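You operate a simulated robot arm through the tools that you are given. There is no shell and no other tool.

Carry out the task below with a simulated robot arm. There is one attempt and no reset: what you move stays moved.

## Task
Put things in order on the bench top. At the end: the yellow bobbin stands where the silver wide cap stood; the short green handle is in the grey tub; the silver wide cap from the bench top stands where the red pad stood; the red pad stands on top of the orange guide wheel; whatever was shut is shut again. Leave all else as you found it, and nothing knocked over.
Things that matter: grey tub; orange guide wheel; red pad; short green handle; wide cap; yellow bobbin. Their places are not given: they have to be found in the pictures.

It is judged by the outcome, as a careful person would: the job done as asked, and still so three seconds after it is handed in. It fails if anything else is knocked over, pushed out of place, dropped, spilled or broken. A push-on lid holds only when it is set on centred and level and pressed home; a screw cap is set on level and turned clockwise until tight.

## Robot
A 6-joint arm with a two-finger gripper, fixed in place. Base frame: the origin is at the foot of the arm, x ahead of it, y to its left, z up; the work surface is at about z = 0. Units: m, rad, N and s.
With the tool pointing down near the work surface it reaches from about 0.24 to 0.62 m from the base axis. Its first joint turns from -1.152 to 1.152 rad. Payload 1.37 kg.
Tool frame: the origin (TCP) lies between the finger pads and is the grasp point; the fingertips stand 0.022 m ahead of it; z points along the fingers, y is the line along which they close. The gripper opens to 0.092 m; its body begins 0.065 m behind the TCP.
Orientation is told as [roll, pitch, yaw] about the base's x, y, z axes, in that order, counted from this pose: with the fingers straight down and closing along the base's y, the tool's x points along the base's -x, its y along +y and its z along -z.

## Interface
- The arm moves only by the tool servo_tool. Its arguments are lists of equal length, an entry for each row: "xyz": the shift along the base's x, y, z in units of 500 mm (1.0 is 500 mm), a list of three; "rot": the turn, a rotation vector about the base's x, y, z in units of 120 degrees (1.0 is 120 degrees), a list of three; "gripper": the gripper command, from -1 (shut) to 1 (fully open), values between in proportion. In form: {"xyz": [[x, y, z], ...], "rot": [[wx, wy, wz], ...], "gripper": [gripper, ...]}. A call has 1 to 20 rows; each row is the pose to reach, as a shift and turn from the pose commanded when the call began. A call with a number of a shift or a turn outside -1 to 1 is refused whole. A row lasts 0.2 s, in which the tool goes at most 0.05 m and 0.15 rad; a call with a longer step from one row to the next is refused whole, and so is a gripper value outside its range. A pose out of reach is approached as far as the arm can. The call stops where the force on the tool passes 40 N (or 10 N more than at its start, if that is more) or the arm is blocked; 0.2 s more then pass. Each finger travels about 0.0599 m/s and halts on what it meets, pressing with about 26 N; the grip force reading is that of the motor and also rises with nothing between the fingers. The clock runs only during rows and for 0.2 s after the last one: add rows that repeat a pose to give the fingers time. The reply holds the time, the measured pose of the TCP, the force on the tool along the base axes, the opening and the grip force, in the units named above and with some noise, with the torque about the TCP (base axes, N m) and any sound that the robot's microphone picked up.
- Cameras (640 x 400 px; columns grow to the right, rows downward): "scene" is fixed at [0.0265, -0.4272, 0.5818]; the picture's right is [0.85, -0.53, 0.00], its down [-0.31, -0.50, -0.81] and it looks along [0.43, 0.69, -0.59] (base axes); focal length 215 px, centre (320, 200). "wrist" rides on the gripper at [0.071, 0.019, -0.102] in the tool frame; the picture's right is [-0.26, 0.96, 0.00], its down [-0.75, -0.21, -0.63] and it looks along [-0.60, -0.16, 0.78] (tool axes); focal length 280 px, centre (320, 200).
- snapshot(camera): a new picture of that camera. It takes no simulated time.
- point_at(camera, pixels): for up to 12 pixels [column, row] of the newest picture of that camera ("zoom" is the newest enlarged one), the place [x, y, z] in the base frame of the surface seen there, good to about 0.002 m. It takes no simulated time.
- enlarge(camera, box): a new picture of the part [left, top, right, bottom] of that camera's present view, enlarged. It takes no simulated time.
- sign_off(): hands the job in; it is judged then, once.

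Leave the gripper open and the arm clear of the work at the hand-in unless told otherwise.

The tools are called after "Emit:" by a JSON object that holds its "op" and its "data". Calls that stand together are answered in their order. servo_tool: Moves the arm, as the interface text tells. Its arguments: {"type":"object","properties":{"xyz":{"type":"array","items":{"type":"array","items":{"type":"number"}}},"rot":{"type":"array","items":{"type":"array","items":{"type":"number"}}},"gripper":{"type":"array","items":{"type":"number"}}},"required":["xyz","rot","gripper"]} The other tools are called the same way: snapshot (camera) takes a picture; point_at (camera, pixels) gives the place of the surface under pixels of a picture; enlarge (camera, box) takes an enlarged picture of a part of a camera's view; sign_off () hands the job in.

At the start:

```text
time_s: 0.0
tcp_pos: [0.418, -0.1141, 0.3909]
tcp_rot: [0.001, 0.0, 0.001]
force: [-0.3, 0.1, 0.6]
ft_torque: [-0.02, -0.04, -0.03]
width: 0.092
finger_force: 0.1
```

scene: 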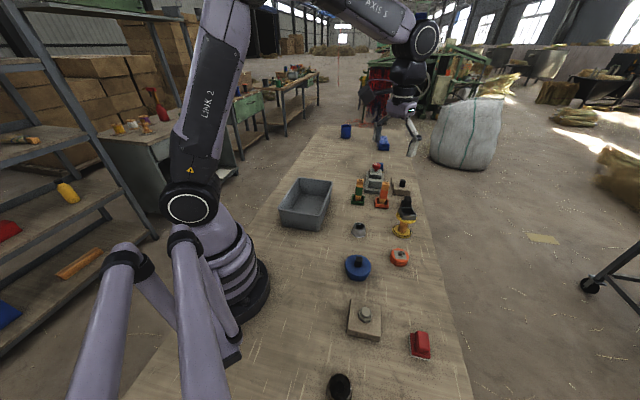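
wrist: 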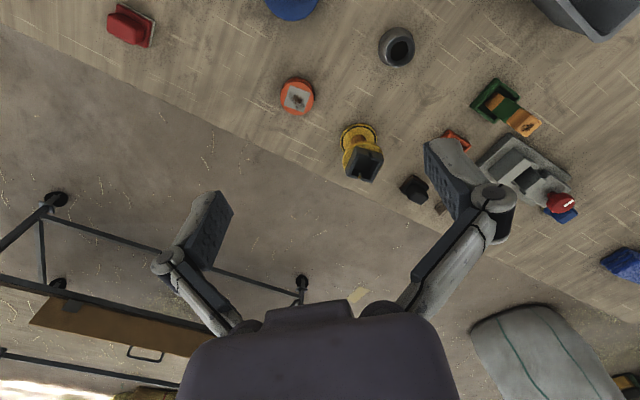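

I see a grey tub near (305,203), a red object at (420,345), an orange ring at (399,257), and several small items near (380,190). I will enlarge the scene to identify things.

Emit:
{"op": "enlarge", "data": {"camera": "scene", "box": [320, 120, 460, 208]}}

Emit:
{"op": "enlarge", "data": {"camera": "scene", "box": [320, 190, 460, 278]}}

Emit:
{"op": "enlarge", "data": {"camera": "scene", "box": [290, 280, 480, 400]}}

Emit:
{"op": "enlarge", "data": {"camera": "wrist", "box": [380, 60, 640, 240]}}

Emit:
{"op": "enlarge", "data": {"camera": "wrist", "box": [80, 0, 440, 200]}}

```text
4.55 times, centred on (390, 164) of scene
```

zoom: 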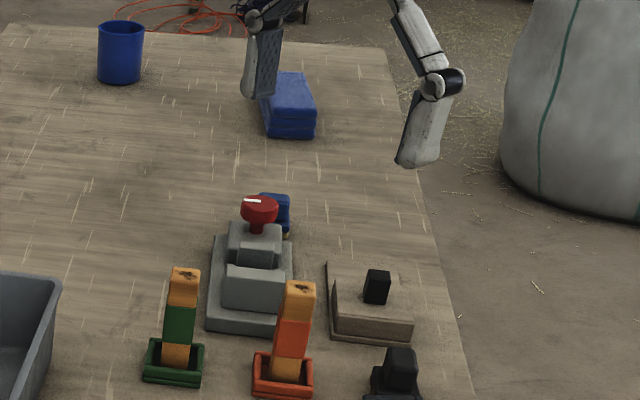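

```text
4.55 times, centred on (390, 234) of scene
```

zoom: 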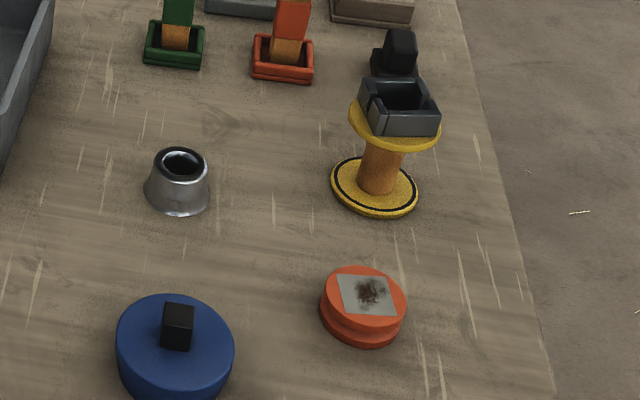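

```text
3.33 times, centred on (385, 340) of scene
```

zoom: 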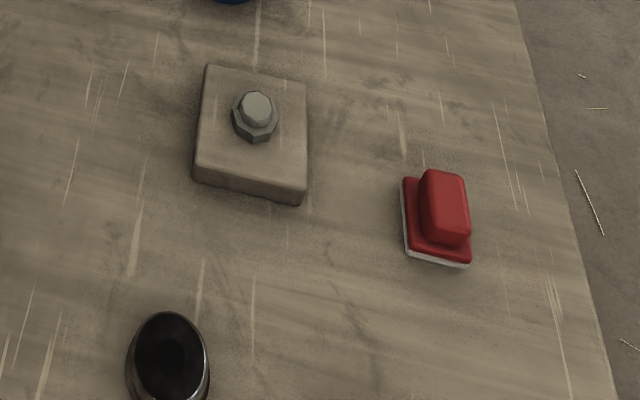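

```text
2.22 times, centred on (510, 150) of wrist
```

zoom: 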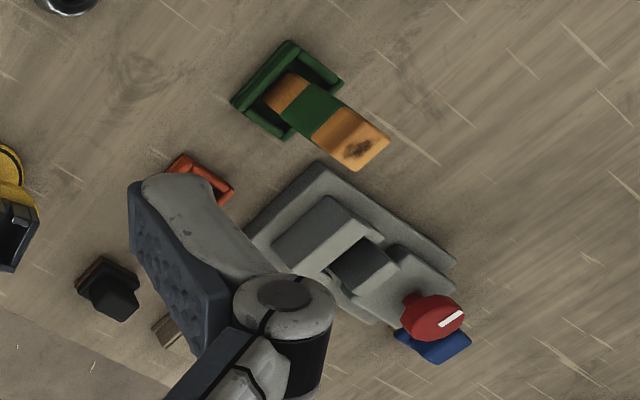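

```text
1.78 times, centred on (260, 100) of wrist
```

zoom: 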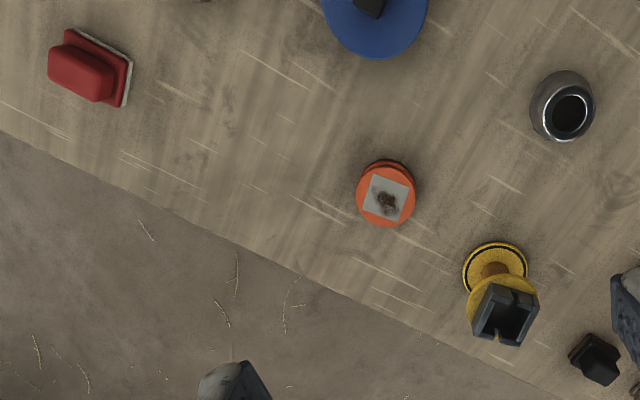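

The candidates are: a silver cone-like cap at (358,229), a yellow bobbin with a dark open box on top at (402,225), an orange wheel at (399,257) with a grey patch on top, a red pad at (420,345), and green and orange standing things. I will measure places on these and zoom further.

Emit:
{"op": "enlarge", "data": {"camera": "scene", "box": [345, 170, 425, 220]}}

Emit:
{"op": "enlarge", "data": {"camera": "scene", "box": [380, 185, 430, 245]}}

Emit:
{"op": "enlarge", "data": {"camera": "scene", "box": [310, 350, 390, 400]}}

Emit:
{"op": "enlarge", "data": {"camera": "scene", "box": [330, 240, 430, 300]}}

Emit:
{"op": "enlarge", "data": {"camera": "scene", "box": [260, 160, 350, 240]}}

Emit:
{"op": "point_at", "data": {"camera": "scene", "pixels": [[358, 229], [402, 237], [403, 214], [399, 255], [420, 340], [421, 345], [358, 262], [340, 385], [305, 210], [364, 314], [360, 184], [383, 186]]}}

```text
8.00 times, centred on (385, 195) of scene
```

zoom: 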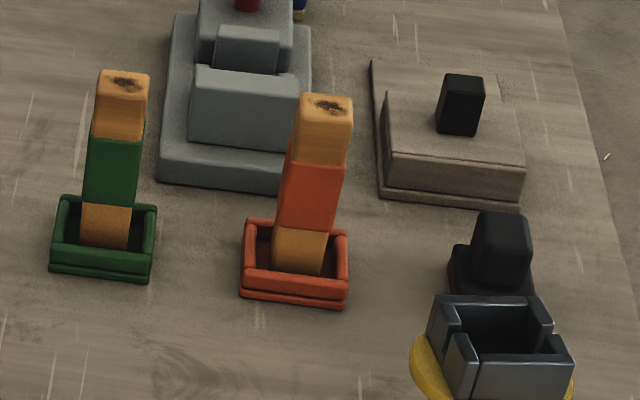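

```text
6.67 times, centred on (405, 215) of scene
```

zoom: 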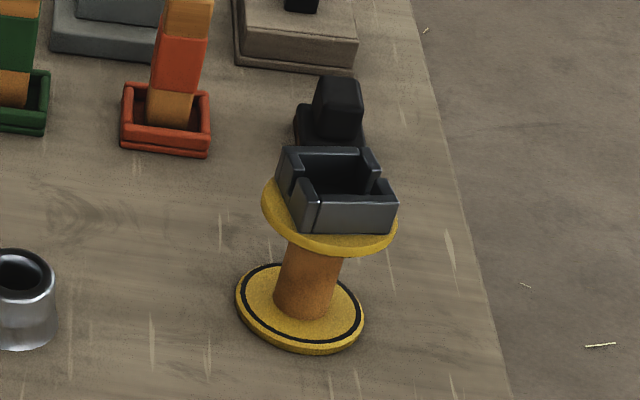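

```text
8.00 times, centred on (350, 375) of scene
```

zoom: 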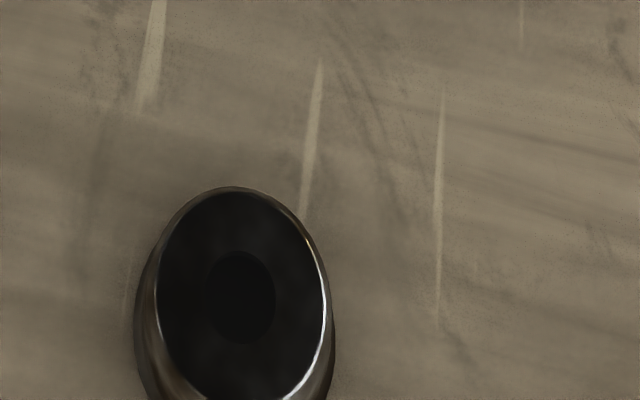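

```text
6.40 times, centred on (380, 270) of scene
```

zoom: 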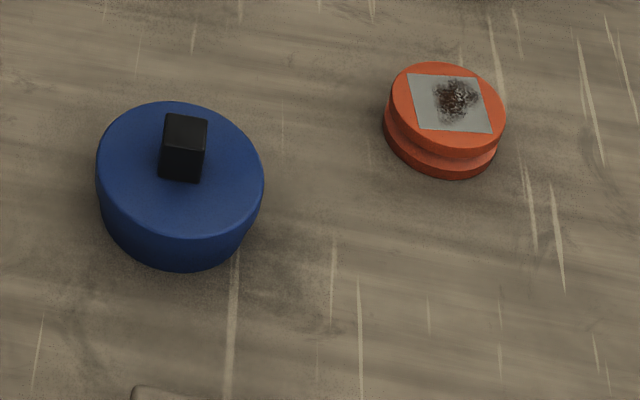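

```text
5.00 times, centred on (305, 200) of scene
```

zoom: 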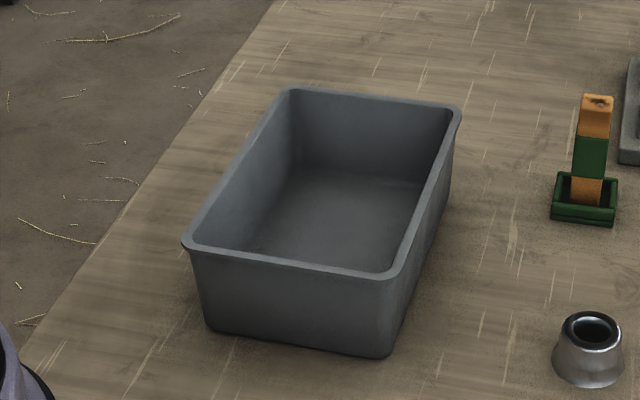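

```text
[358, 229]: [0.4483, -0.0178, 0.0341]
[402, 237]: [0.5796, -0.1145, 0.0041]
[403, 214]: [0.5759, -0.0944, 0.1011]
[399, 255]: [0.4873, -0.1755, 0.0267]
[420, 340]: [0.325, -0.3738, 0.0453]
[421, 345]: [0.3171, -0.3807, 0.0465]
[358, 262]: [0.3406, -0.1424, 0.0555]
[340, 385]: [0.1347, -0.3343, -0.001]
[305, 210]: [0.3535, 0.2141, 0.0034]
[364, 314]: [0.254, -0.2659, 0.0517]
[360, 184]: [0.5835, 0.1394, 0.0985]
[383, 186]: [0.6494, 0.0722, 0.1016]
```

The bobbin carries a small dark steel box on top (about z=0.10), and there are two standing handles (green at (0.58,0.14), orange-red at (0.65,0.07)). I'll move the arm at a safe height toward (0.40, 0.14, 0.28) to see the green handle closely with the wrist camera.

Emit:
{"op": "servo_tool", "data": {"xyz": [[-0.005, 0.073, -0.032], [-0.01, 0.146, -0.064], [-0.015, 0.219, -0.096], [-0.02, 0.292, -0.128], [-0.026, 0.365, -0.16], [-0.031, 0.438, -0.192], [-0.036, 0.508, -0.222], [-0.036, 0.508, -0.222]], "rot": [[0, 0, 0], [0, 0, 0], [0, 0, 0], [0, 0, 0], [0, 0, 0], [0, 0, 0], [0, 0, 0], [0, 0, 0]], "gripper": [1, 1, 1, 1, 1, 1, 1, 1]}}

Emit:
{"op": "snapshot", "data": {"camera": "wrist"}}

Emit:
{"op": "snapshot", "data": {"camera": "scene"}}

```text
time_s: 1.8
tcp_pos: [0.3998, 0.1398, 0.2817]
tcp_rot: [0.0, 0.0, 0.001]
force: [-0.3, 0.2, -0.6]
ft_torque: [-0.01, 0.0, -0.03]
width: 0.0922
finger_force: 0.1
```

```text
taken
```

wrist: 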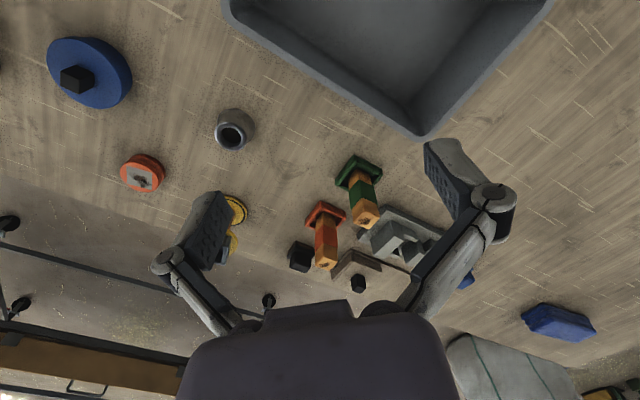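

```text
taken
```

scene: 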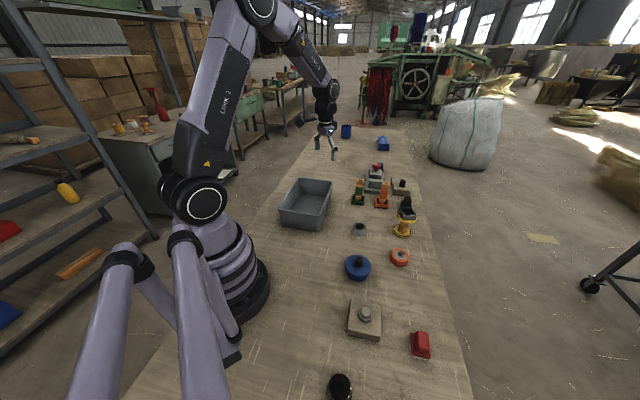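

From here I see the green and orange standing handles at (362,190) and (325,235). I'll enlarge them, the silver cap at (234,130), and the orange wheel.

Emit:
{"op": "enlarge", "data": {"camera": "wrist", "box": [270, 140, 430, 300]}}

Emit:
{"op": "enlarge", "data": {"camera": "wrist", "box": [200, 95, 270, 165]}}

Emit:
{"op": "enlarge", "data": {"camera": "scene", "box": [320, 120, 420, 200]}}

Emit:
{"op": "enlarge", "data": {"camera": "scene", "box": [80, 70, 300, 180]}}

```text
2.50 times, centred on (350, 220) of wrist
```

zoom: 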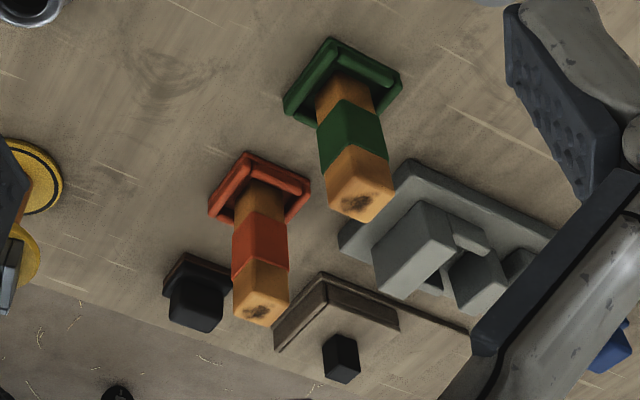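

```text
5.71 times, centred on (235, 130) of wrist
```

zoom: 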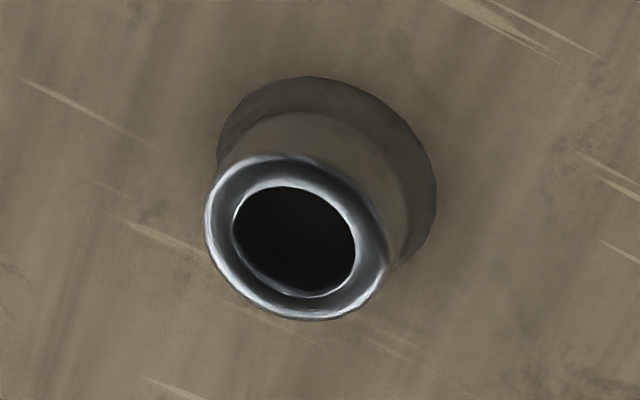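

```text
5.00 times, centred on (370, 160) of scene
```

zoom: 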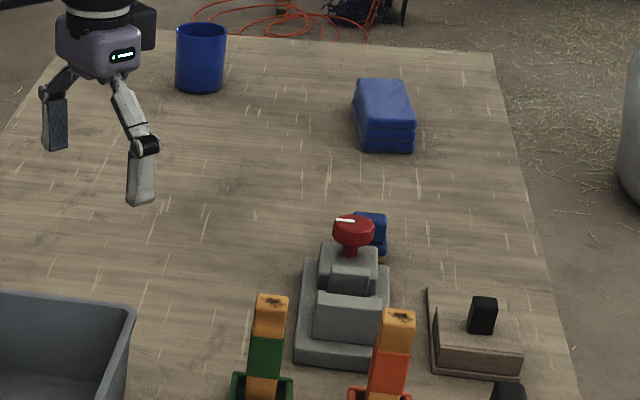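

```text
2.91 times, centred on (190, 125) of scene
```

zoom: 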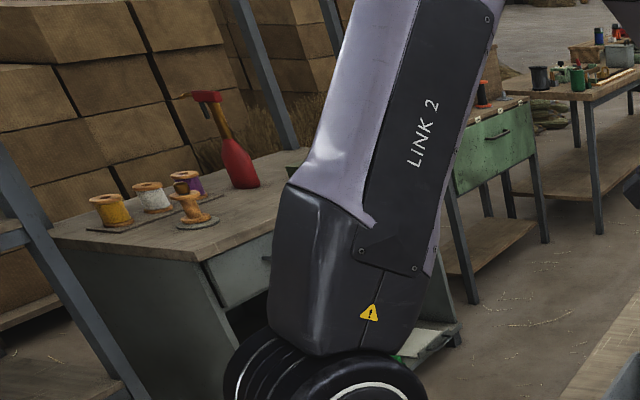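

The green handle stands in a green rimmed tray. Now I want to look at the metallic object at the near end (scene (340,388)) and the red pad, so I'll turn the tool −90° about z and move to about (0.25, −0.03, 0.30).

Emit:
{"op": "servo_tool", "data": {"xyz": [[-0.025, -0.028, 0.003], [-0.05, -0.056, 0.006], [-0.075, -0.085, 0.009], [-0.1, -0.113, 0.012], [-0.125, -0.141, 0.015], [-0.15, -0.17, 0.018], [-0.175, -0.198, 0.021], [-0.2, -0.226, 0.024], [-0.225, -0.255, 0.027], [-0.25, -0.283, 0.03], [-0.275, -0.311, 0.033], [-0.3, -0.34, 0.036], [-0.3, -0.34, 0.036]], "rot": [[0, 0, -0.0625], [0, 0, -0.125], [0, 0, -0.1875], [0, 0, -0.25], [0, 0, -0.3125], [0, 0, -0.375], [0, 0, -0.4375], [0, 0, -0.5], [0, 0, -0.5625], [0, 0, -0.625], [0, 0, -0.6875], [0, 0, -0.75], [0, 0, -0.75]], "gripper": [1, 1, 1, 1, 1, 1, 1, 1, 1, 1, 1, 1, 1]}}

Emit:
{"op": "snapshot", "data": {"camera": "wrist"}}

```text
time_s: 4.6
tcp_pos: [0.2484, -0.0285, 0.2981]
tcp_rot: [0.0, 0.0, -1.571]
force: [-0.8, -0.5, 0.4]
ft_torque: [-0.02, 0.02, 0.01]
width: 0.092
finger_force: 0.1
```

```text
taken
```

wrist: 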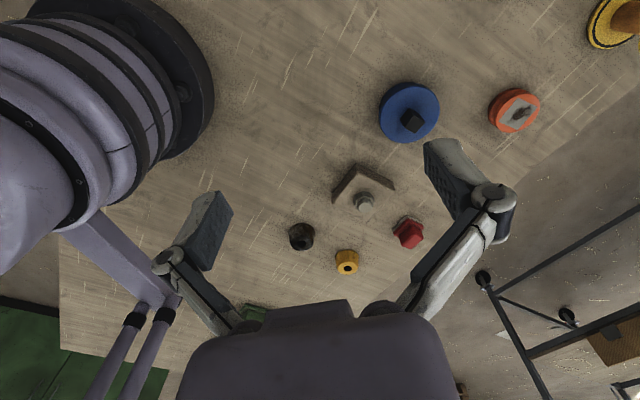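

There are more items out of the scene camera's view: a yellow thing at (347,262) and something green at (255,312). I'll enlarge.

Emit:
{"op": "enlarge", "data": {"camera": "wrist", "box": [220, 150, 440, 330]}}

Emit:
{"op": "enlarge", "data": {"camera": "wrist", "box": [360, 60, 560, 160]}}

Emit:
{"op": "point_at", "data": {"camera": "wrist", "pixels": [[347, 256], [347, 267], [301, 237], [255, 310], [301, 225], [362, 200], [408, 233], [310, 248], [410, 120], [250, 318], [260, 310], [390, 130]]}}

```text
2.22 times, centred on (330, 240) of wrist
```

zoom: 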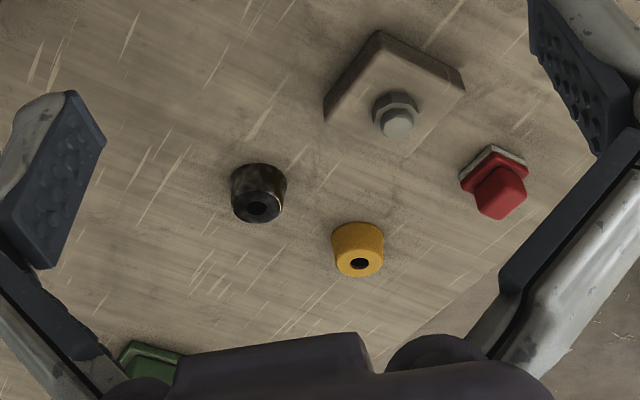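

```text
3.20 times, centred on (460, 110) of wrist
```

zoom: 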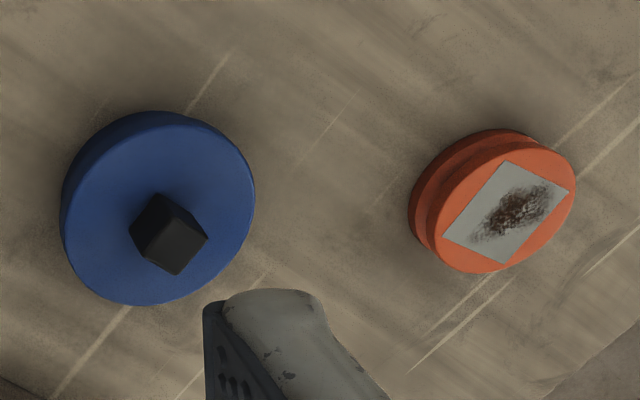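

```text
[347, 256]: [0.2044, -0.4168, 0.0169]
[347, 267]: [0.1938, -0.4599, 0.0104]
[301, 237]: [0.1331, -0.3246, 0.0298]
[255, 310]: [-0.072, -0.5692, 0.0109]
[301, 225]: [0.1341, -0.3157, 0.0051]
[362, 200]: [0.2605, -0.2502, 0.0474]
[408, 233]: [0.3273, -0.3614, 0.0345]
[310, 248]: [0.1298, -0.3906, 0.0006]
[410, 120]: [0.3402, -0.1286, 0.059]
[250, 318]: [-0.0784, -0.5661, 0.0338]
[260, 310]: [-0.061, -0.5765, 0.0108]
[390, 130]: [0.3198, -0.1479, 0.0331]
```

The near dark object (301,237) is a dark cap, plus a yellow conical cap at (0.20,−0.43). Next I'll go close to the yellow bobbin with the box on top to understand that box; moving to about (0.47,−0.08,0.25) with yaw back to 0.

Emit:
{"op": "servo_tool", "data": {"xyz": [[0.037, -0.009, -0.008], [0.074, -0.018, -0.016], [0.111, -0.026, -0.024], [0.148, -0.035, -0.032], [0.185, -0.043, -0.04], [0.222, -0.052, -0.048], [0.259, -0.06, -0.056], [0.296, -0.069, -0.064], [0.333, -0.077, -0.072], [0.37, -0.086, -0.08], [0.407, -0.094, -0.088], [0.444, -0.103, -0.096], [0.444, -0.103, -0.096]], "rot": [[0, 0, 0.0625], [0, 0, 0.125], [0, 0, 0.1875], [0, 0, 0.25], [0, 0, 0.3125], [0, 0, 0.375], [0, 0, 0.4375], [0, 0, 0.5], [0, 0, 0.5625], [0, 0, 0.625], [0, 0, 0.6875], [0, 0, 0.75], [0, 0, 0.75]], "gripper": [1, 1, 1, 1, 1, 1, 1, 1, 1, 1, 1, 1, 1]}}

Emit:
{"op": "snapshot", "data": {"camera": "wrist"}}

Emit:
{"op": "enlarge", "data": {"camera": "wrist", "box": [230, 100, 430, 260]}}

```text
time_s: 7.4
tcp_pos: [0.4725, -0.0809, 0.2499]
tcp_rot: [0.001, -0.001, 0.002]
force: [-0.5, 0.7, -0.2]
ft_torque: [-0.01, 0.01, 0.02]
width: 0.092
finger_force: 0.1
```

```text
taken
```

wrist: 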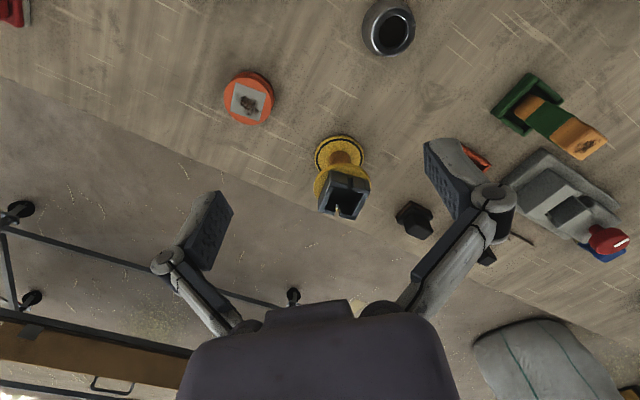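

```text
2.50 times, centred on (330, 180) of wrist
```

zoom: 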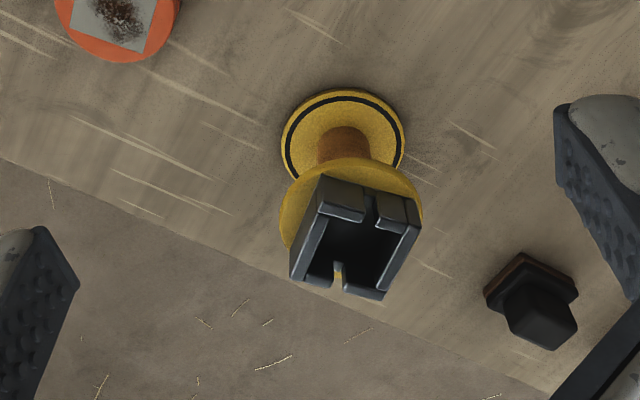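

The box on the bobbin is an open steel box with two slots. I'll measure points on the bobbin/box in this zoom: flange edges, box rim corners, box interior, bench next to it.

Emit:
{"op": "point_at", "data": {"camera": "zoom", "pixels": [[330, 188], [400, 218], [300, 270], [370, 292], [350, 240], [350, 255], [290, 205], [415, 195], [345, 110], [345, 150], [310, 165], [340, 205]]}}

Emit:
{"op": "enlarge", "data": {"camera": "wrist", "box": [300, 125, 380, 225]}}

Emit:
{"op": "enlarge", "data": {"camera": "wrist", "box": [480, 50, 640, 170]}}

Emit:
{"op": "enlarge", "data": {"camera": "wrist", "box": [340, 0, 440, 70]}}

```text
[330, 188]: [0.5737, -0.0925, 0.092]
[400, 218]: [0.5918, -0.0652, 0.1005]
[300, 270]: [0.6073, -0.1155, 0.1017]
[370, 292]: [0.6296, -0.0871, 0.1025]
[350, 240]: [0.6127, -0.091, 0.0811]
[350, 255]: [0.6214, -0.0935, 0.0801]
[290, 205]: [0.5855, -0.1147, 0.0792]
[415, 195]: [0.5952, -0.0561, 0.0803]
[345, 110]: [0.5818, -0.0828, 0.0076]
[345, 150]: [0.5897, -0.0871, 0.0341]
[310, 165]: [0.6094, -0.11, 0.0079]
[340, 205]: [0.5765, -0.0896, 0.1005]
```

```text
4.00 times, centred on (340, 175) of wrist
```

zoom: 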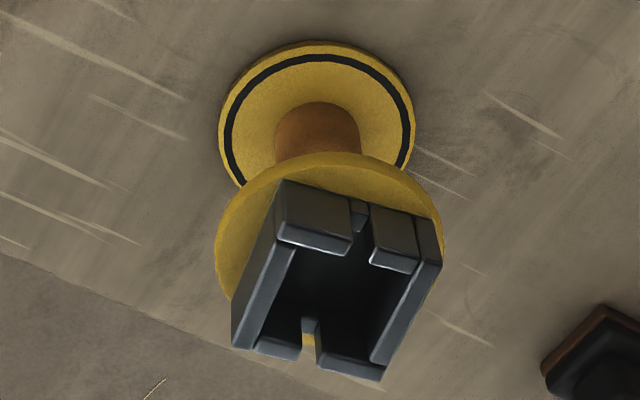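

```text
3.33 times, centred on (560, 110) of wrist
```

zoom: 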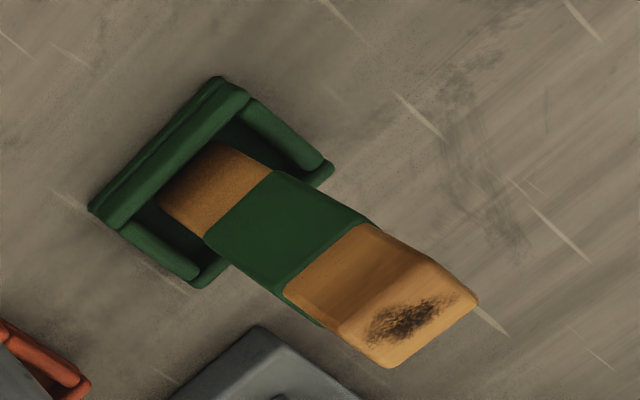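

```text
5.71 times, centred on (390, 35) of wrist
```

zoom: 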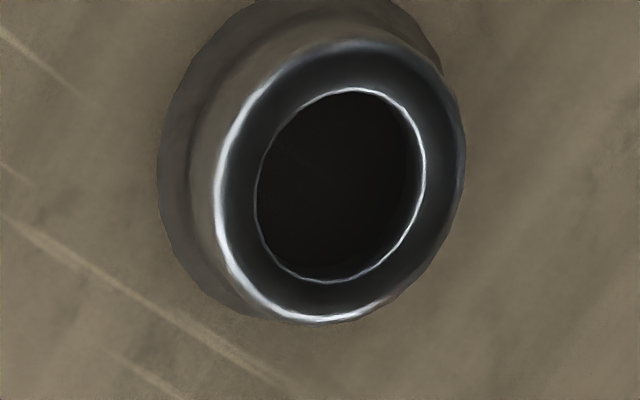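

The box on the bobbin is a frame (flange top z≈0.080, frame rim z≈0.102), seemingly sitting on the flange. Next I'll look at the red pad and the dark cap closely; moving to about (0.257,−0.267,0.20) with yaw −45°.

Emit:
{"op": "servo_tool", "data": {"xyz": [[-0.054, -0.046, -0.013], [-0.108, -0.093, -0.025], [-0.162, -0.14, -0.037], [-0.216, -0.186, -0.05], [-0.27, -0.232, -0.062], [-0.323, -0.279, -0.075], [-0.377, -0.325, -0.087], [-0.431, -0.372, -0.1], [-0.431, -0.372, -0.1]], "rot": [[0, 0, -0.047], [0, 0, -0.094], [0, 0, -0.141], [0, 0, -0.188], [0, 0, -0.234], [0, 0, -0.281], [0, 0, -0.328], [0, 0, -0.375], [0, 0, -0.375]], "gripper": [1, 1, 1, 1, 1, 1, 1, 1, 1]}}

Emit:
{"op": "snapshot", "data": {"camera": "wrist"}}

Emit:
{"op": "enlarge", "data": {"camera": "wrist", "box": [220, 130, 430, 270]}}

```text
time_s: 9.4
tcp_pos: [0.257, -0.268, 0.1969]
tcp_rot: [-0.001, 0.001, -0.785]
force: [0.0, -0.7, 0.1]
ft_torque: [0.01, 0.0, 0.01]
width: 0.0919
finger_force: 0.1
```

```text
taken
```

wrist: 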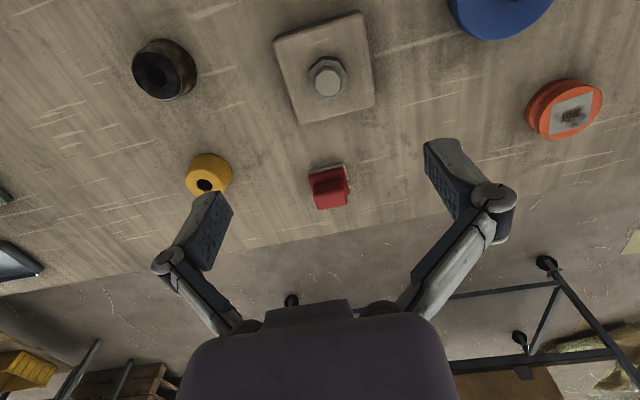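

```text
2.86 times, centred on (325, 200) of wrist
```

zoom: 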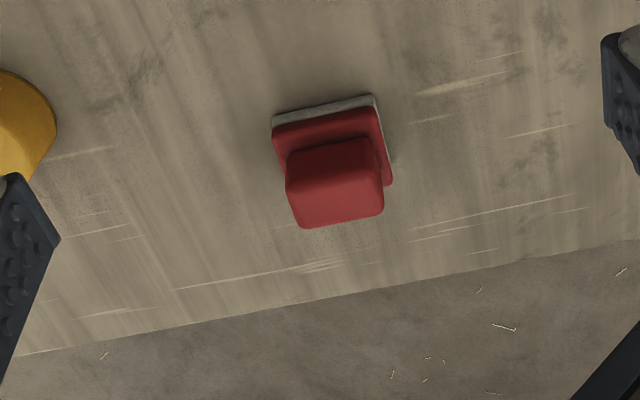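

I see the red pad around (330,187). I'll enlarge it and the dark cap at (163,70), then measure.

Emit:
{"op": "enlarge", "data": {"camera": "wrist", "box": [120, 25, 220, 105]}}

Emit:
{"op": "enlarge", "data": {"camera": "wrist", "box": [510, 65, 620, 150]}}

Emit:
{"op": "enlarge", "data": {"camera": "wrist", "box": [295, 150, 365, 220]}}

```text
5.00 times, centred on (170, 65) of wrist
```

zoom: 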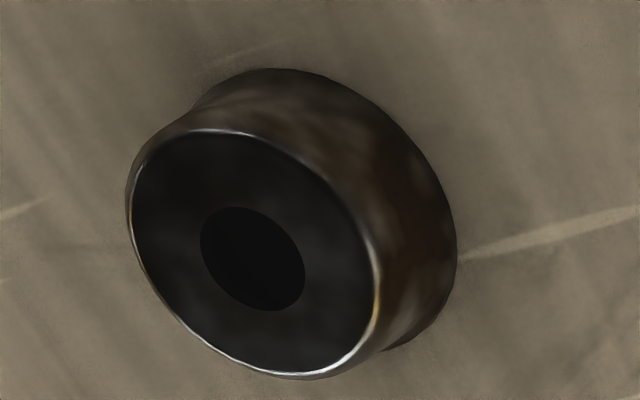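

```text
4.71 times, centred on (565, 108) of wrist
```

zoom: 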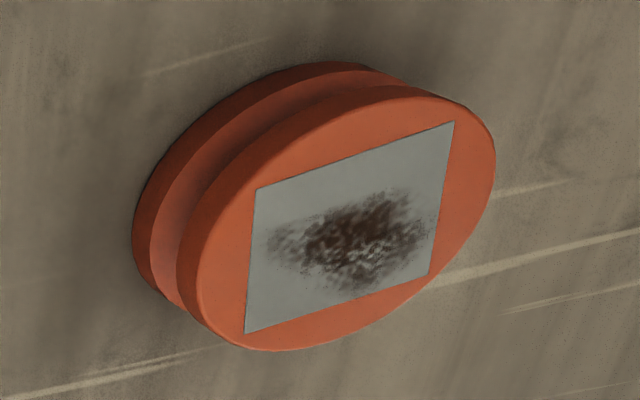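

```text
5.71 times, centred on (330, 185) of wrist
```

zoom: 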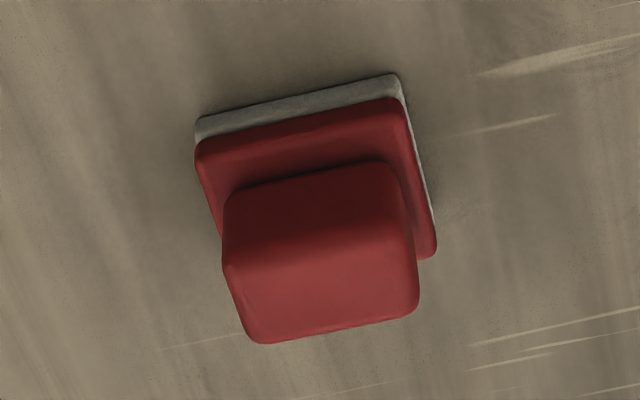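

I'll measure points on the red pad: white base corners, red base corners, and block top corners.

Emit:
{"op": "point_at", "data": {"camera": "zoom", "pixels": [[202, 128], [392, 82], [432, 235], [202, 150], [395, 106], [430, 252], [237, 270], [400, 240], [408, 305], [258, 332], [325, 290], [320, 220]]}}

Emit:
{"op": "enlarge", "data": {"camera": "scene", "box": [395, 320, 445, 370]}}

```text
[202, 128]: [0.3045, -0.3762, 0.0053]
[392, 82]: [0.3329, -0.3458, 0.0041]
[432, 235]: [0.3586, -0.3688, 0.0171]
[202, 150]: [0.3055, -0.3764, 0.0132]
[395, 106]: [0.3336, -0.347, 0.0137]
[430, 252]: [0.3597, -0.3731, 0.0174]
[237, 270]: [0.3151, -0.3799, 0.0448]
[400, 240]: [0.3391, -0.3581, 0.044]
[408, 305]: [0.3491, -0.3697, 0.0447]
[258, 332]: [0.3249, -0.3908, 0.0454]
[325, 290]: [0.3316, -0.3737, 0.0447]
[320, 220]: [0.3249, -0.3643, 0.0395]
```

```text
8.00 times, centred on (420, 345) of scene
```

zoom: 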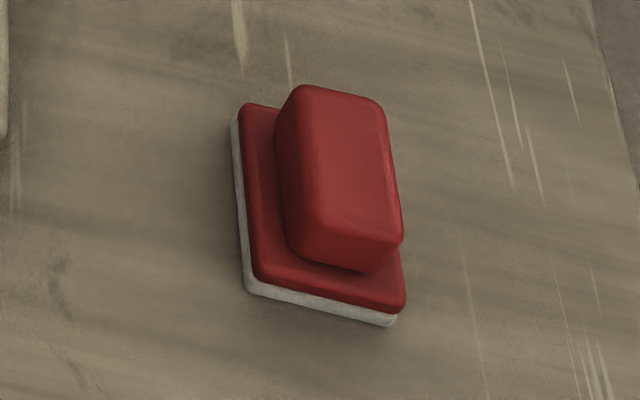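

Red pad: base centre ≈ (0.332,−0.374), long axis at about 45°, block top z≈0.045, base top z≈0.017. Now I'll re-enlarge the orange wheel and measure its top face.

Emit:
{"op": "enlarge", "data": {"camera": "wrist", "box": [510, 65, 620, 150]}}

Emit:
{"op": "point_at", "data": {"camera": "zoom", "pixels": [[257, 190], [453, 124], [427, 272], [247, 330], [345, 230], [185, 262], [490, 165], [400, 90], [275, 345], [480, 120], [195, 310], [150, 260]]}}

```text
4.71 times, centred on (565, 108) of wrist
```

zoom: 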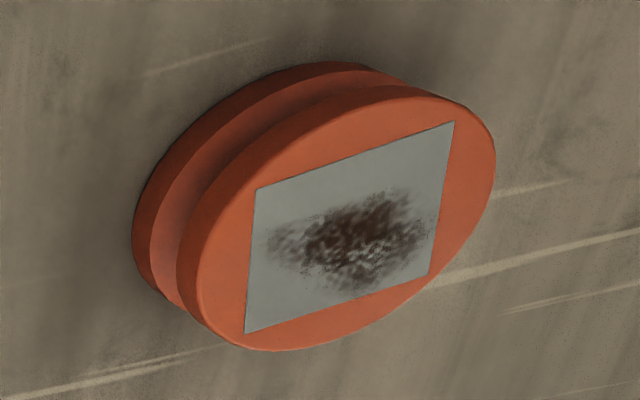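

```text
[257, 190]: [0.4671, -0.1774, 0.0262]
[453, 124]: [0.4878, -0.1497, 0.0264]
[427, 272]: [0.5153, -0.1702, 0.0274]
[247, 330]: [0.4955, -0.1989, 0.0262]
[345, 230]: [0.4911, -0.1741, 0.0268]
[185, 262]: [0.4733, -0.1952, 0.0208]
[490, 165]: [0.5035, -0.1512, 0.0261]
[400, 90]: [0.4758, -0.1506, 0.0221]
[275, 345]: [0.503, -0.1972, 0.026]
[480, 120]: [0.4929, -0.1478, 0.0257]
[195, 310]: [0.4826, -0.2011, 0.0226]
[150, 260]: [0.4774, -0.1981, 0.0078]
```

Wheel top centre ≈ (0.491,−0.174), z≈0.0265. Now I'll move above the red pad (0.332,−0.374) at z≈0.10, yaw staying −45° so the fingers close along the pad's long axis.

Emit:
{"op": "servo_tool", "data": {"xyz": [[0.04, -0.055, 0], [0.08, -0.11, 0], [0.12, -0.165, 0], [0.15, -0.212, 0], [0.15, -0.212, -0.08], [0.15, -0.212, -0.16], [0.15, -0.212, -0.194], [0.15, -0.212, -0.194]], "rot": [[0, 0, 0], [0, 0, 0], [0, 0, 0], [0, 0, 0], [0, 0, 0], [0, 0, 0], [0, 0, 0], [0, 0, 0]], "gripper": [1, 1, 1, 1, 1, 1, 1, 1]}}

Emit:
{"op": "snapshot", "data": {"camera": "scene"}}

Emit:
{"op": "enlarge", "data": {"camera": "scene", "box": [360, 270, 480, 390]}}

Emit:
{"op": "snapshot", "data": {"camera": "wrist"}}

```text
time_s: 11.2
tcp_pos: [0.3323, -0.3728, 0.1024]
tcp_rot: [-0.001, 0.0, -0.783]
force: [-0.1, 0.1, 0.1]
ft_torque: [-0.02, 0.0, -0.01]
width: 0.0922
finger_force: 0.1
```

```text
taken
```

scene: 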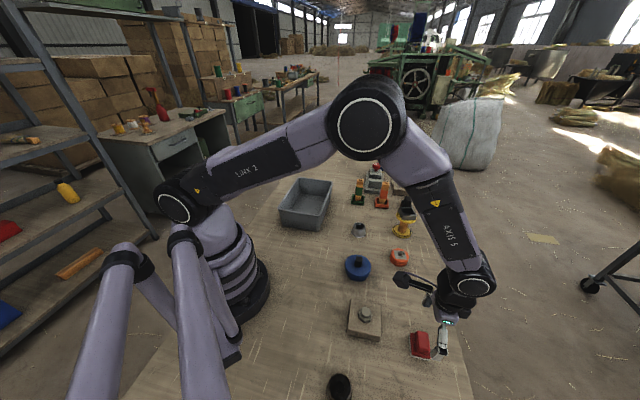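

```text
3.33 times, centred on (420, 330) of scene
```

zoom: 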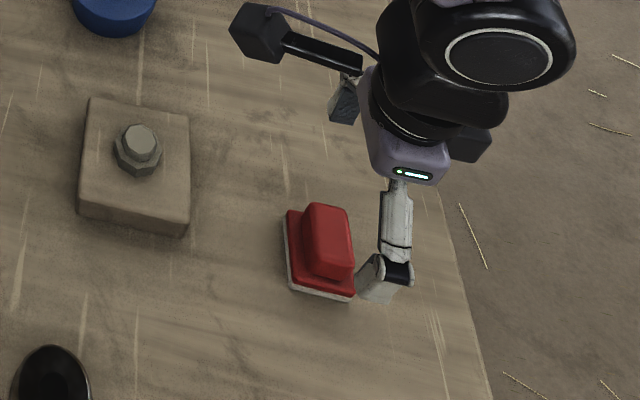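

```text
taken
```

wrist: 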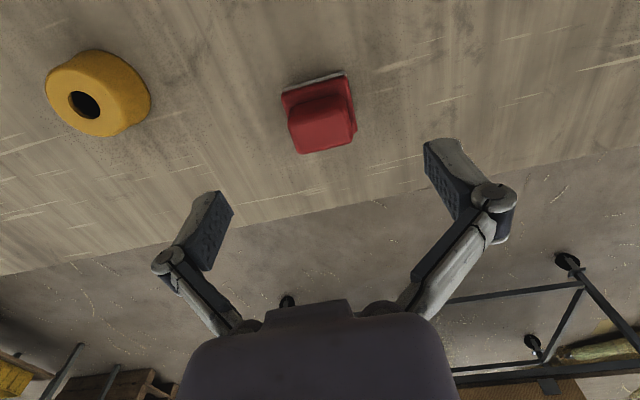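

I'm above the pad. A closer measurement of the pad top from this wrist view first: block at (321,122).

Emit:
{"op": "enlarge", "data": {"camera": "wrist", "box": [270, 60, 370, 160]}}

Emit:
{"op": "point_at", "data": {"camera": "wrist", "pixels": [[284, 96], [345, 76], [355, 133], [292, 125], [347, 116], [352, 138], [302, 150], [324, 133]]}}

```text
4.00 times, centred on (320, 110) of wrist
```

zoom: 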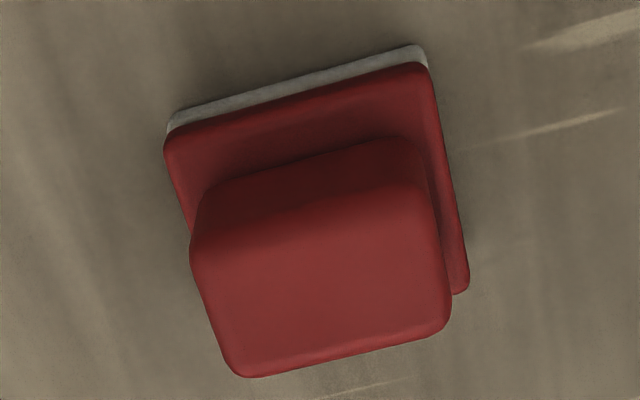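

```text
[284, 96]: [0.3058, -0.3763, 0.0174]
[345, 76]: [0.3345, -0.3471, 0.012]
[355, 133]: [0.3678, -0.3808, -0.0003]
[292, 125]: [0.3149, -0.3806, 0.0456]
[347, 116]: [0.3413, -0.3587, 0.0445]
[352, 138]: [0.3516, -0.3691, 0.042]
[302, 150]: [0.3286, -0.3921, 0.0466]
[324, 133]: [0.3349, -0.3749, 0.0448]
```

The block centre is ≈ (0.333,−0.3745), axis ≈45°. I descend to TCP z≈0.045 (fingertips just above the pad's base flange) and then close the gripper.

Emit:
{"op": "servo_tool", "data": {"xyz": [[0.003, -0.002, -0.06], [0.003, -0.002, -0.1], [0.003, -0.002, -0.116], [0.003, -0.002, -0.116], [0.003, -0.002, -0.116], [0.003, -0.002, -0.116], [0.003, -0.002, -0.116], [0.003, -0.002, -0.116], [0.003, -0.002, -0.116]], "rot": [[0, 0, 0], [0, 0, 0], [0, 0, 0], [0, 0, 0], [0, 0, 0], [0, 0, 0], [0, 0, 0], [0, 0, 0], [0, 0, 0]], "gripper": [1, 1, 1, 1, -1, -1, -1, -1, -1]}}

Emit:
{"op": "snapshot", "data": {"camera": "wrist"}}

Emit:
{"op": "enlarge", "data": {"camera": "scene", "box": [380, 290, 460, 370]}}

```text
time_s: 13.2
tcp_pos: [0.3336, -0.3744, 0.0449]
tcp_rot: [0.0, -0.001, -0.785]
force: [-1.2, -0.5, 2.8]
ft_torque: [-0.01, 0.05, -0.01]
width: 0.037
finger_force: 26.3
```

```text
taken
```

wrist: 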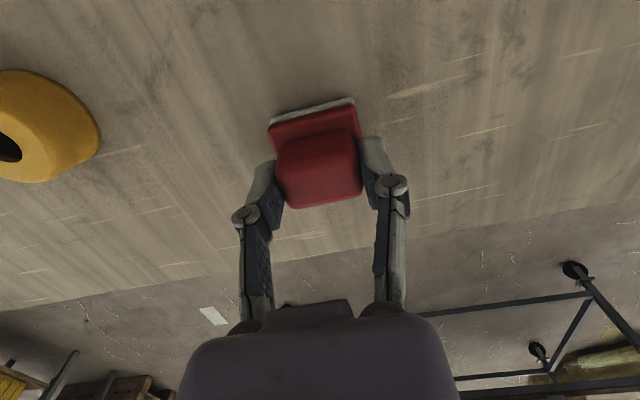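

```text
5.00 times, centred on (420, 330) of scene
```

zoom: 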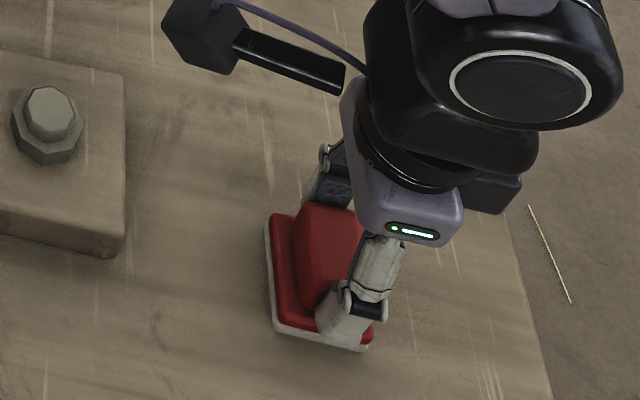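

Gripped at width 0.037. I lift 0.10 m straight up and check.

Emit:
{"op": "servo_tool", "data": {"xyz": [[0, 0, 0.02], [0, 0, 0.06], [0, 0, 0.12], [0, 0, 0.18], [0, 0, 0.24], [0, 0, 0.24]], "rot": [[0, 0, 0], [0, 0, 0], [0, 0, 0], [0, 0, 0], [0, 0, 0], [0, 0, 0]], "gripper": [-1, -1, -1, -1, -1, -1]}}

Emit:
{"op": "snapshot", "data": {"camera": "wrist"}}

Emit:
{"op": "snapshot", "data": {"camera": "scene"}}

```text
time_s: 14.6
tcp_pos: [0.335, -0.3744, 0.167]
tcp_rot: [0.0, -0.001, -0.786]
force: [-0.1, 0.2, -0.7]
ft_torque: [0.0, -0.02, 0.0]
width: 0.0369
finger_force: 26.1
```

```text
taken
```

wrist: 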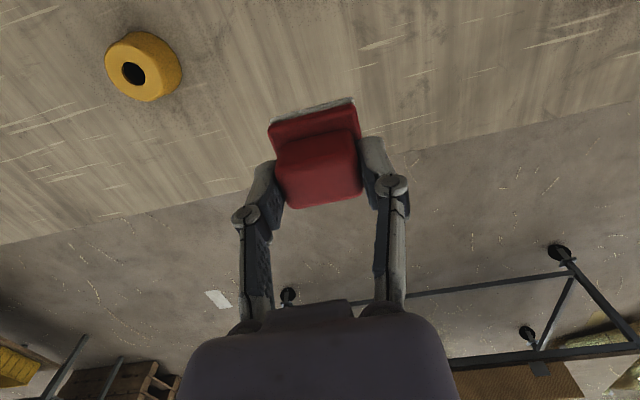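

```text
taken
```

scene: 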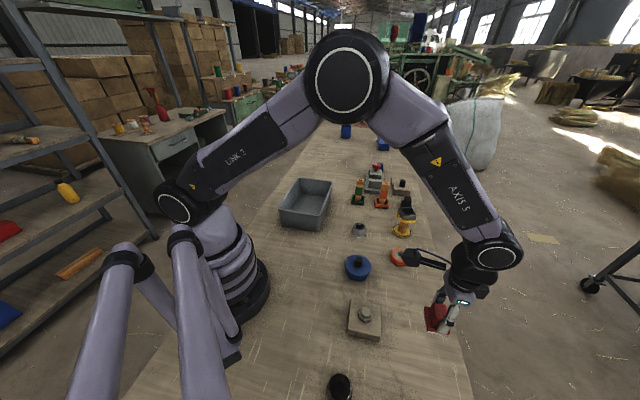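

The pad is held level. I carry it over to above the wheel (0.491,−0.174) at z≈0.165, turning +8° to align with the wheel's grey square, then lower to TCP z≈0.10.

Emit:
{"op": "servo_tool", "data": {"xyz": [[0.045, 0.057, 0], [0.09, 0.114, 0], [0.135, 0.172, 0], [0.18, 0.229, 0], [0.226, 0.286, 0], [0.271, 0.344, 0], [0.316, 0.401, 0], [0.316, 0.401, 0], [0.316, 0.401, -0.06], [0.316, 0.401, -0.12], [0.316, 0.401, -0.12]], "rot": [[0, 0, 0.01], [0, 0, 0.02], [0, 0, 0.03], [0, 0, 0.04], [0, 0, 0.05], [0, 0, 0.06], [0, 0, 0.0667], [0, 0, 0.0667], [0, 0, 0.0667], [0, 0, 0.0667], [0, 0, 0.0667]], "gripper": [-1, -1, -1, -1, -1, -1, -1, -1, -1, -1, -1]}}

Emit:
{"op": "snapshot", "data": {"camera": "wrist"}}

Emit:
{"op": "enlarge", "data": {"camera": "scene", "box": [340, 200, 460, 300]}}

```text
time_s: 17.0
tcp_pos: [0.4902, -0.1741, 0.1044]
tcp_rot: [-0.001, 0.0, -0.645]
force: [0.1, 0.5, -0.4]
ft_torque: [-0.02, 0.0, 0.01]
width: 0.037
finger_force: 25.7
```

```text
taken
```

wrist: 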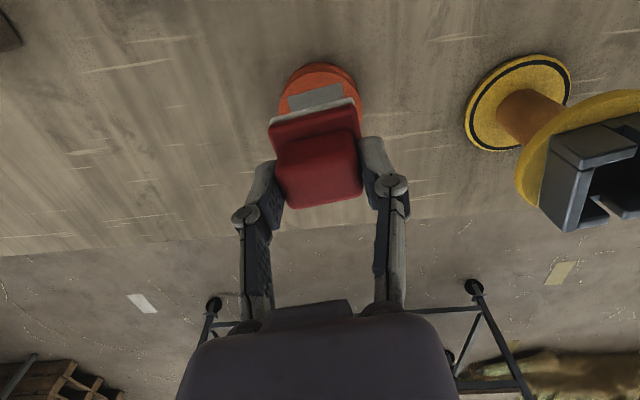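

```text
4.00 times, centred on (400, 250) of scene
```

zoom: 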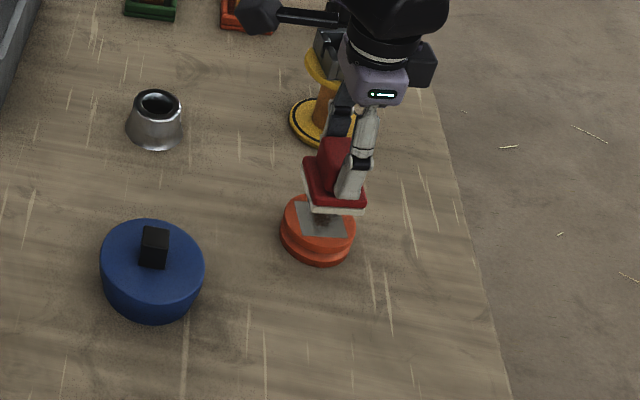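

The pad hovers over the wheel. I'll check alignment by measuring the pad's white front edge corners and visible wheel edges in this wrist view.

Emit:
{"op": "enlarge", "data": {"camera": "wrist", "box": [260, 50, 380, 170]}}

Emit:
{"op": "point_at", "data": {"camera": "wrist", "pixels": [[272, 121], [352, 100], [288, 97], [338, 83], [313, 90], [283, 95], [352, 80], [318, 67], [290, 78], [340, 70]]}}

```text
3.33 times, centred on (320, 110) of wrist
```

zoom: 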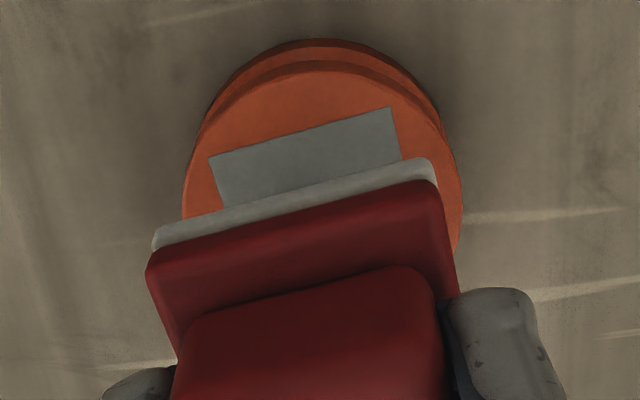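

```text
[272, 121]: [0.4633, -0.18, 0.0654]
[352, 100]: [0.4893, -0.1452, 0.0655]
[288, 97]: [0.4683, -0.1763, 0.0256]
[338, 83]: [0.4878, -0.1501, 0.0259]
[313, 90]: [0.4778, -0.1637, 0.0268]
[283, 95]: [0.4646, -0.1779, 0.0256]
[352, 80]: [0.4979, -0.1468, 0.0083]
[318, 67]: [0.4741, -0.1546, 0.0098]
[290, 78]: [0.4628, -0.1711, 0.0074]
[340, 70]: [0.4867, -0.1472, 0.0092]
```

Pad centre would land at ≈ (0.491,−0.174), matching the wheel's square centre. I lower gently to contact (TCP z≈0.071).

Emit:
{"op": "servo_tool", "data": {"xyz": [[0, 0, -0.03], [0, 0, -0.05], [0, 0, -0.058], [0, 0, -0.062], [0, 0, -0.065], [0, 0, -0.067], [0, 0, -0.067]], "rot": [[0, 0, 0], [0, 0, 0], [0, 0, 0], [0, 0, 0], [0, 0, 0], [0, 0, 0], [0, 0, 0]], "gripper": [-1, -1, -1, -1, -1, -1, -1]}}

Emit:
{"op": "enlarge", "data": {"camera": "scene", "box": [370, 220, 430, 280]}}

Emit:
{"op": "enlarge", "data": {"camera": "wrist", "box": [240, 60, 400, 220]}}

```text
time_s: 18.6
tcp_pos: [0.4917, -0.1723, 0.0711]
tcp_rot: [0.001, -0.001, -0.644]
force: [-1.4, -1.7, 6.7]
ft_torque: [-0.03, 0.07, 0.0]
width: 0.0371
finger_force: 26.9
```

```text
6.67 times, centred on (400, 250) of scene
```

zoom: 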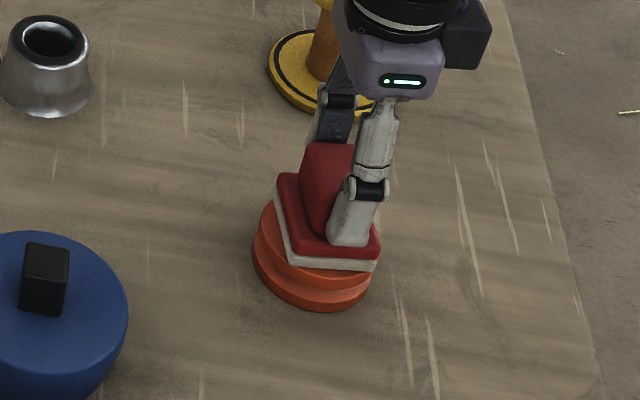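

```text
2.50 times, centred on (320, 140) of wrist
```

zoom: 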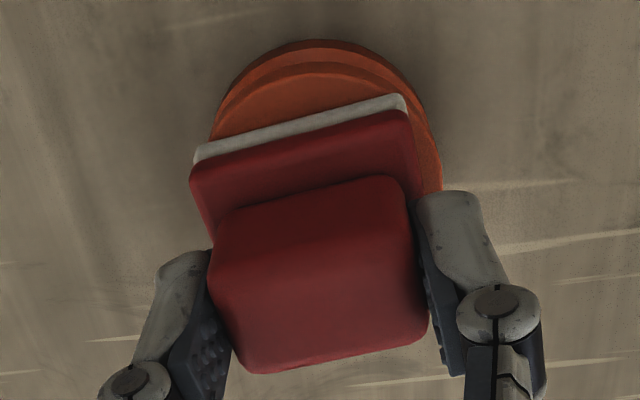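

Contact felt (≈6.7 N up). I open the gripper and then rise straight up.

Emit:
{"op": "servo_tool", "data": {"xyz": [[0, 0, 0], [0, 0, 0], [0, 0, 0], [0, 0, 0], [0, 0, 0], [0, 0, 0.06], [0, 0, 0.14], [0, 0, 0.22], [0, 0, 0.3], [0, 0, 0.3]], "rot": [[0, 0, 0], [0, 0, 0], [0, 0, 0], [0, 0, 0], [0, 0, 0], [0, 0, 0], [0, 0, 0], [0, 0, 0], [0, 0, 0], [0, 0, 0]], "gripper": [0.3, 1, 1, 1, 1, 1, 1, 1, 1, 1]}}

Emit:
{"op": "snapshot", "data": {"camera": "wrist"}}

Emit:
{"op": "snapshot", "data": {"camera": "scene"}}

Emit:
{"op": "enlarge", "data": {"camera": "scene", "box": [370, 220, 430, 280]}}

```text
time_s: 20.8
tcp_pos: [0.4915, -0.173, 0.2216]
tcp_rot: [0.0, 0.0, -0.643]
force: [0.4, 0.1, 0.4]
ft_torque: [0.03, -0.04, 0.03]
width: 0.0919
finger_force: 0.0
```

```text
taken
```

wrist: 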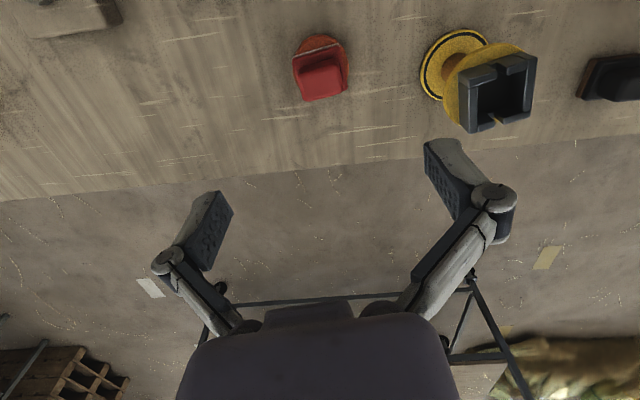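

```text
taken
```

scene: 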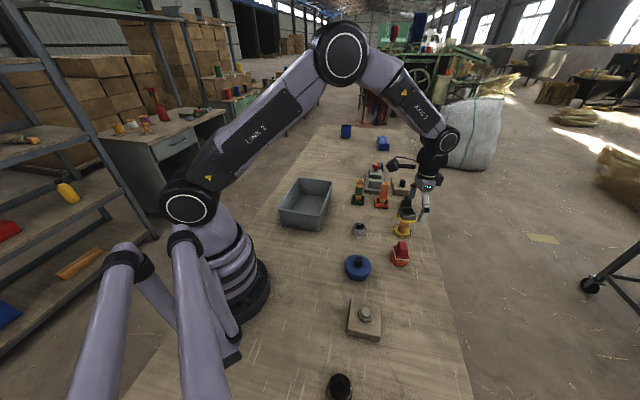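

```text
6.67 times, centred on (400, 250) of scene
```

zoom: 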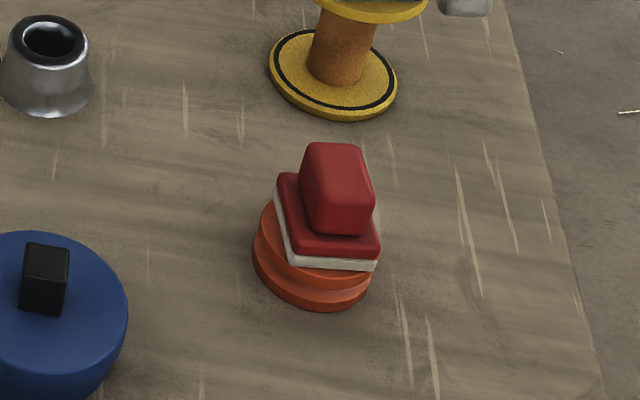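

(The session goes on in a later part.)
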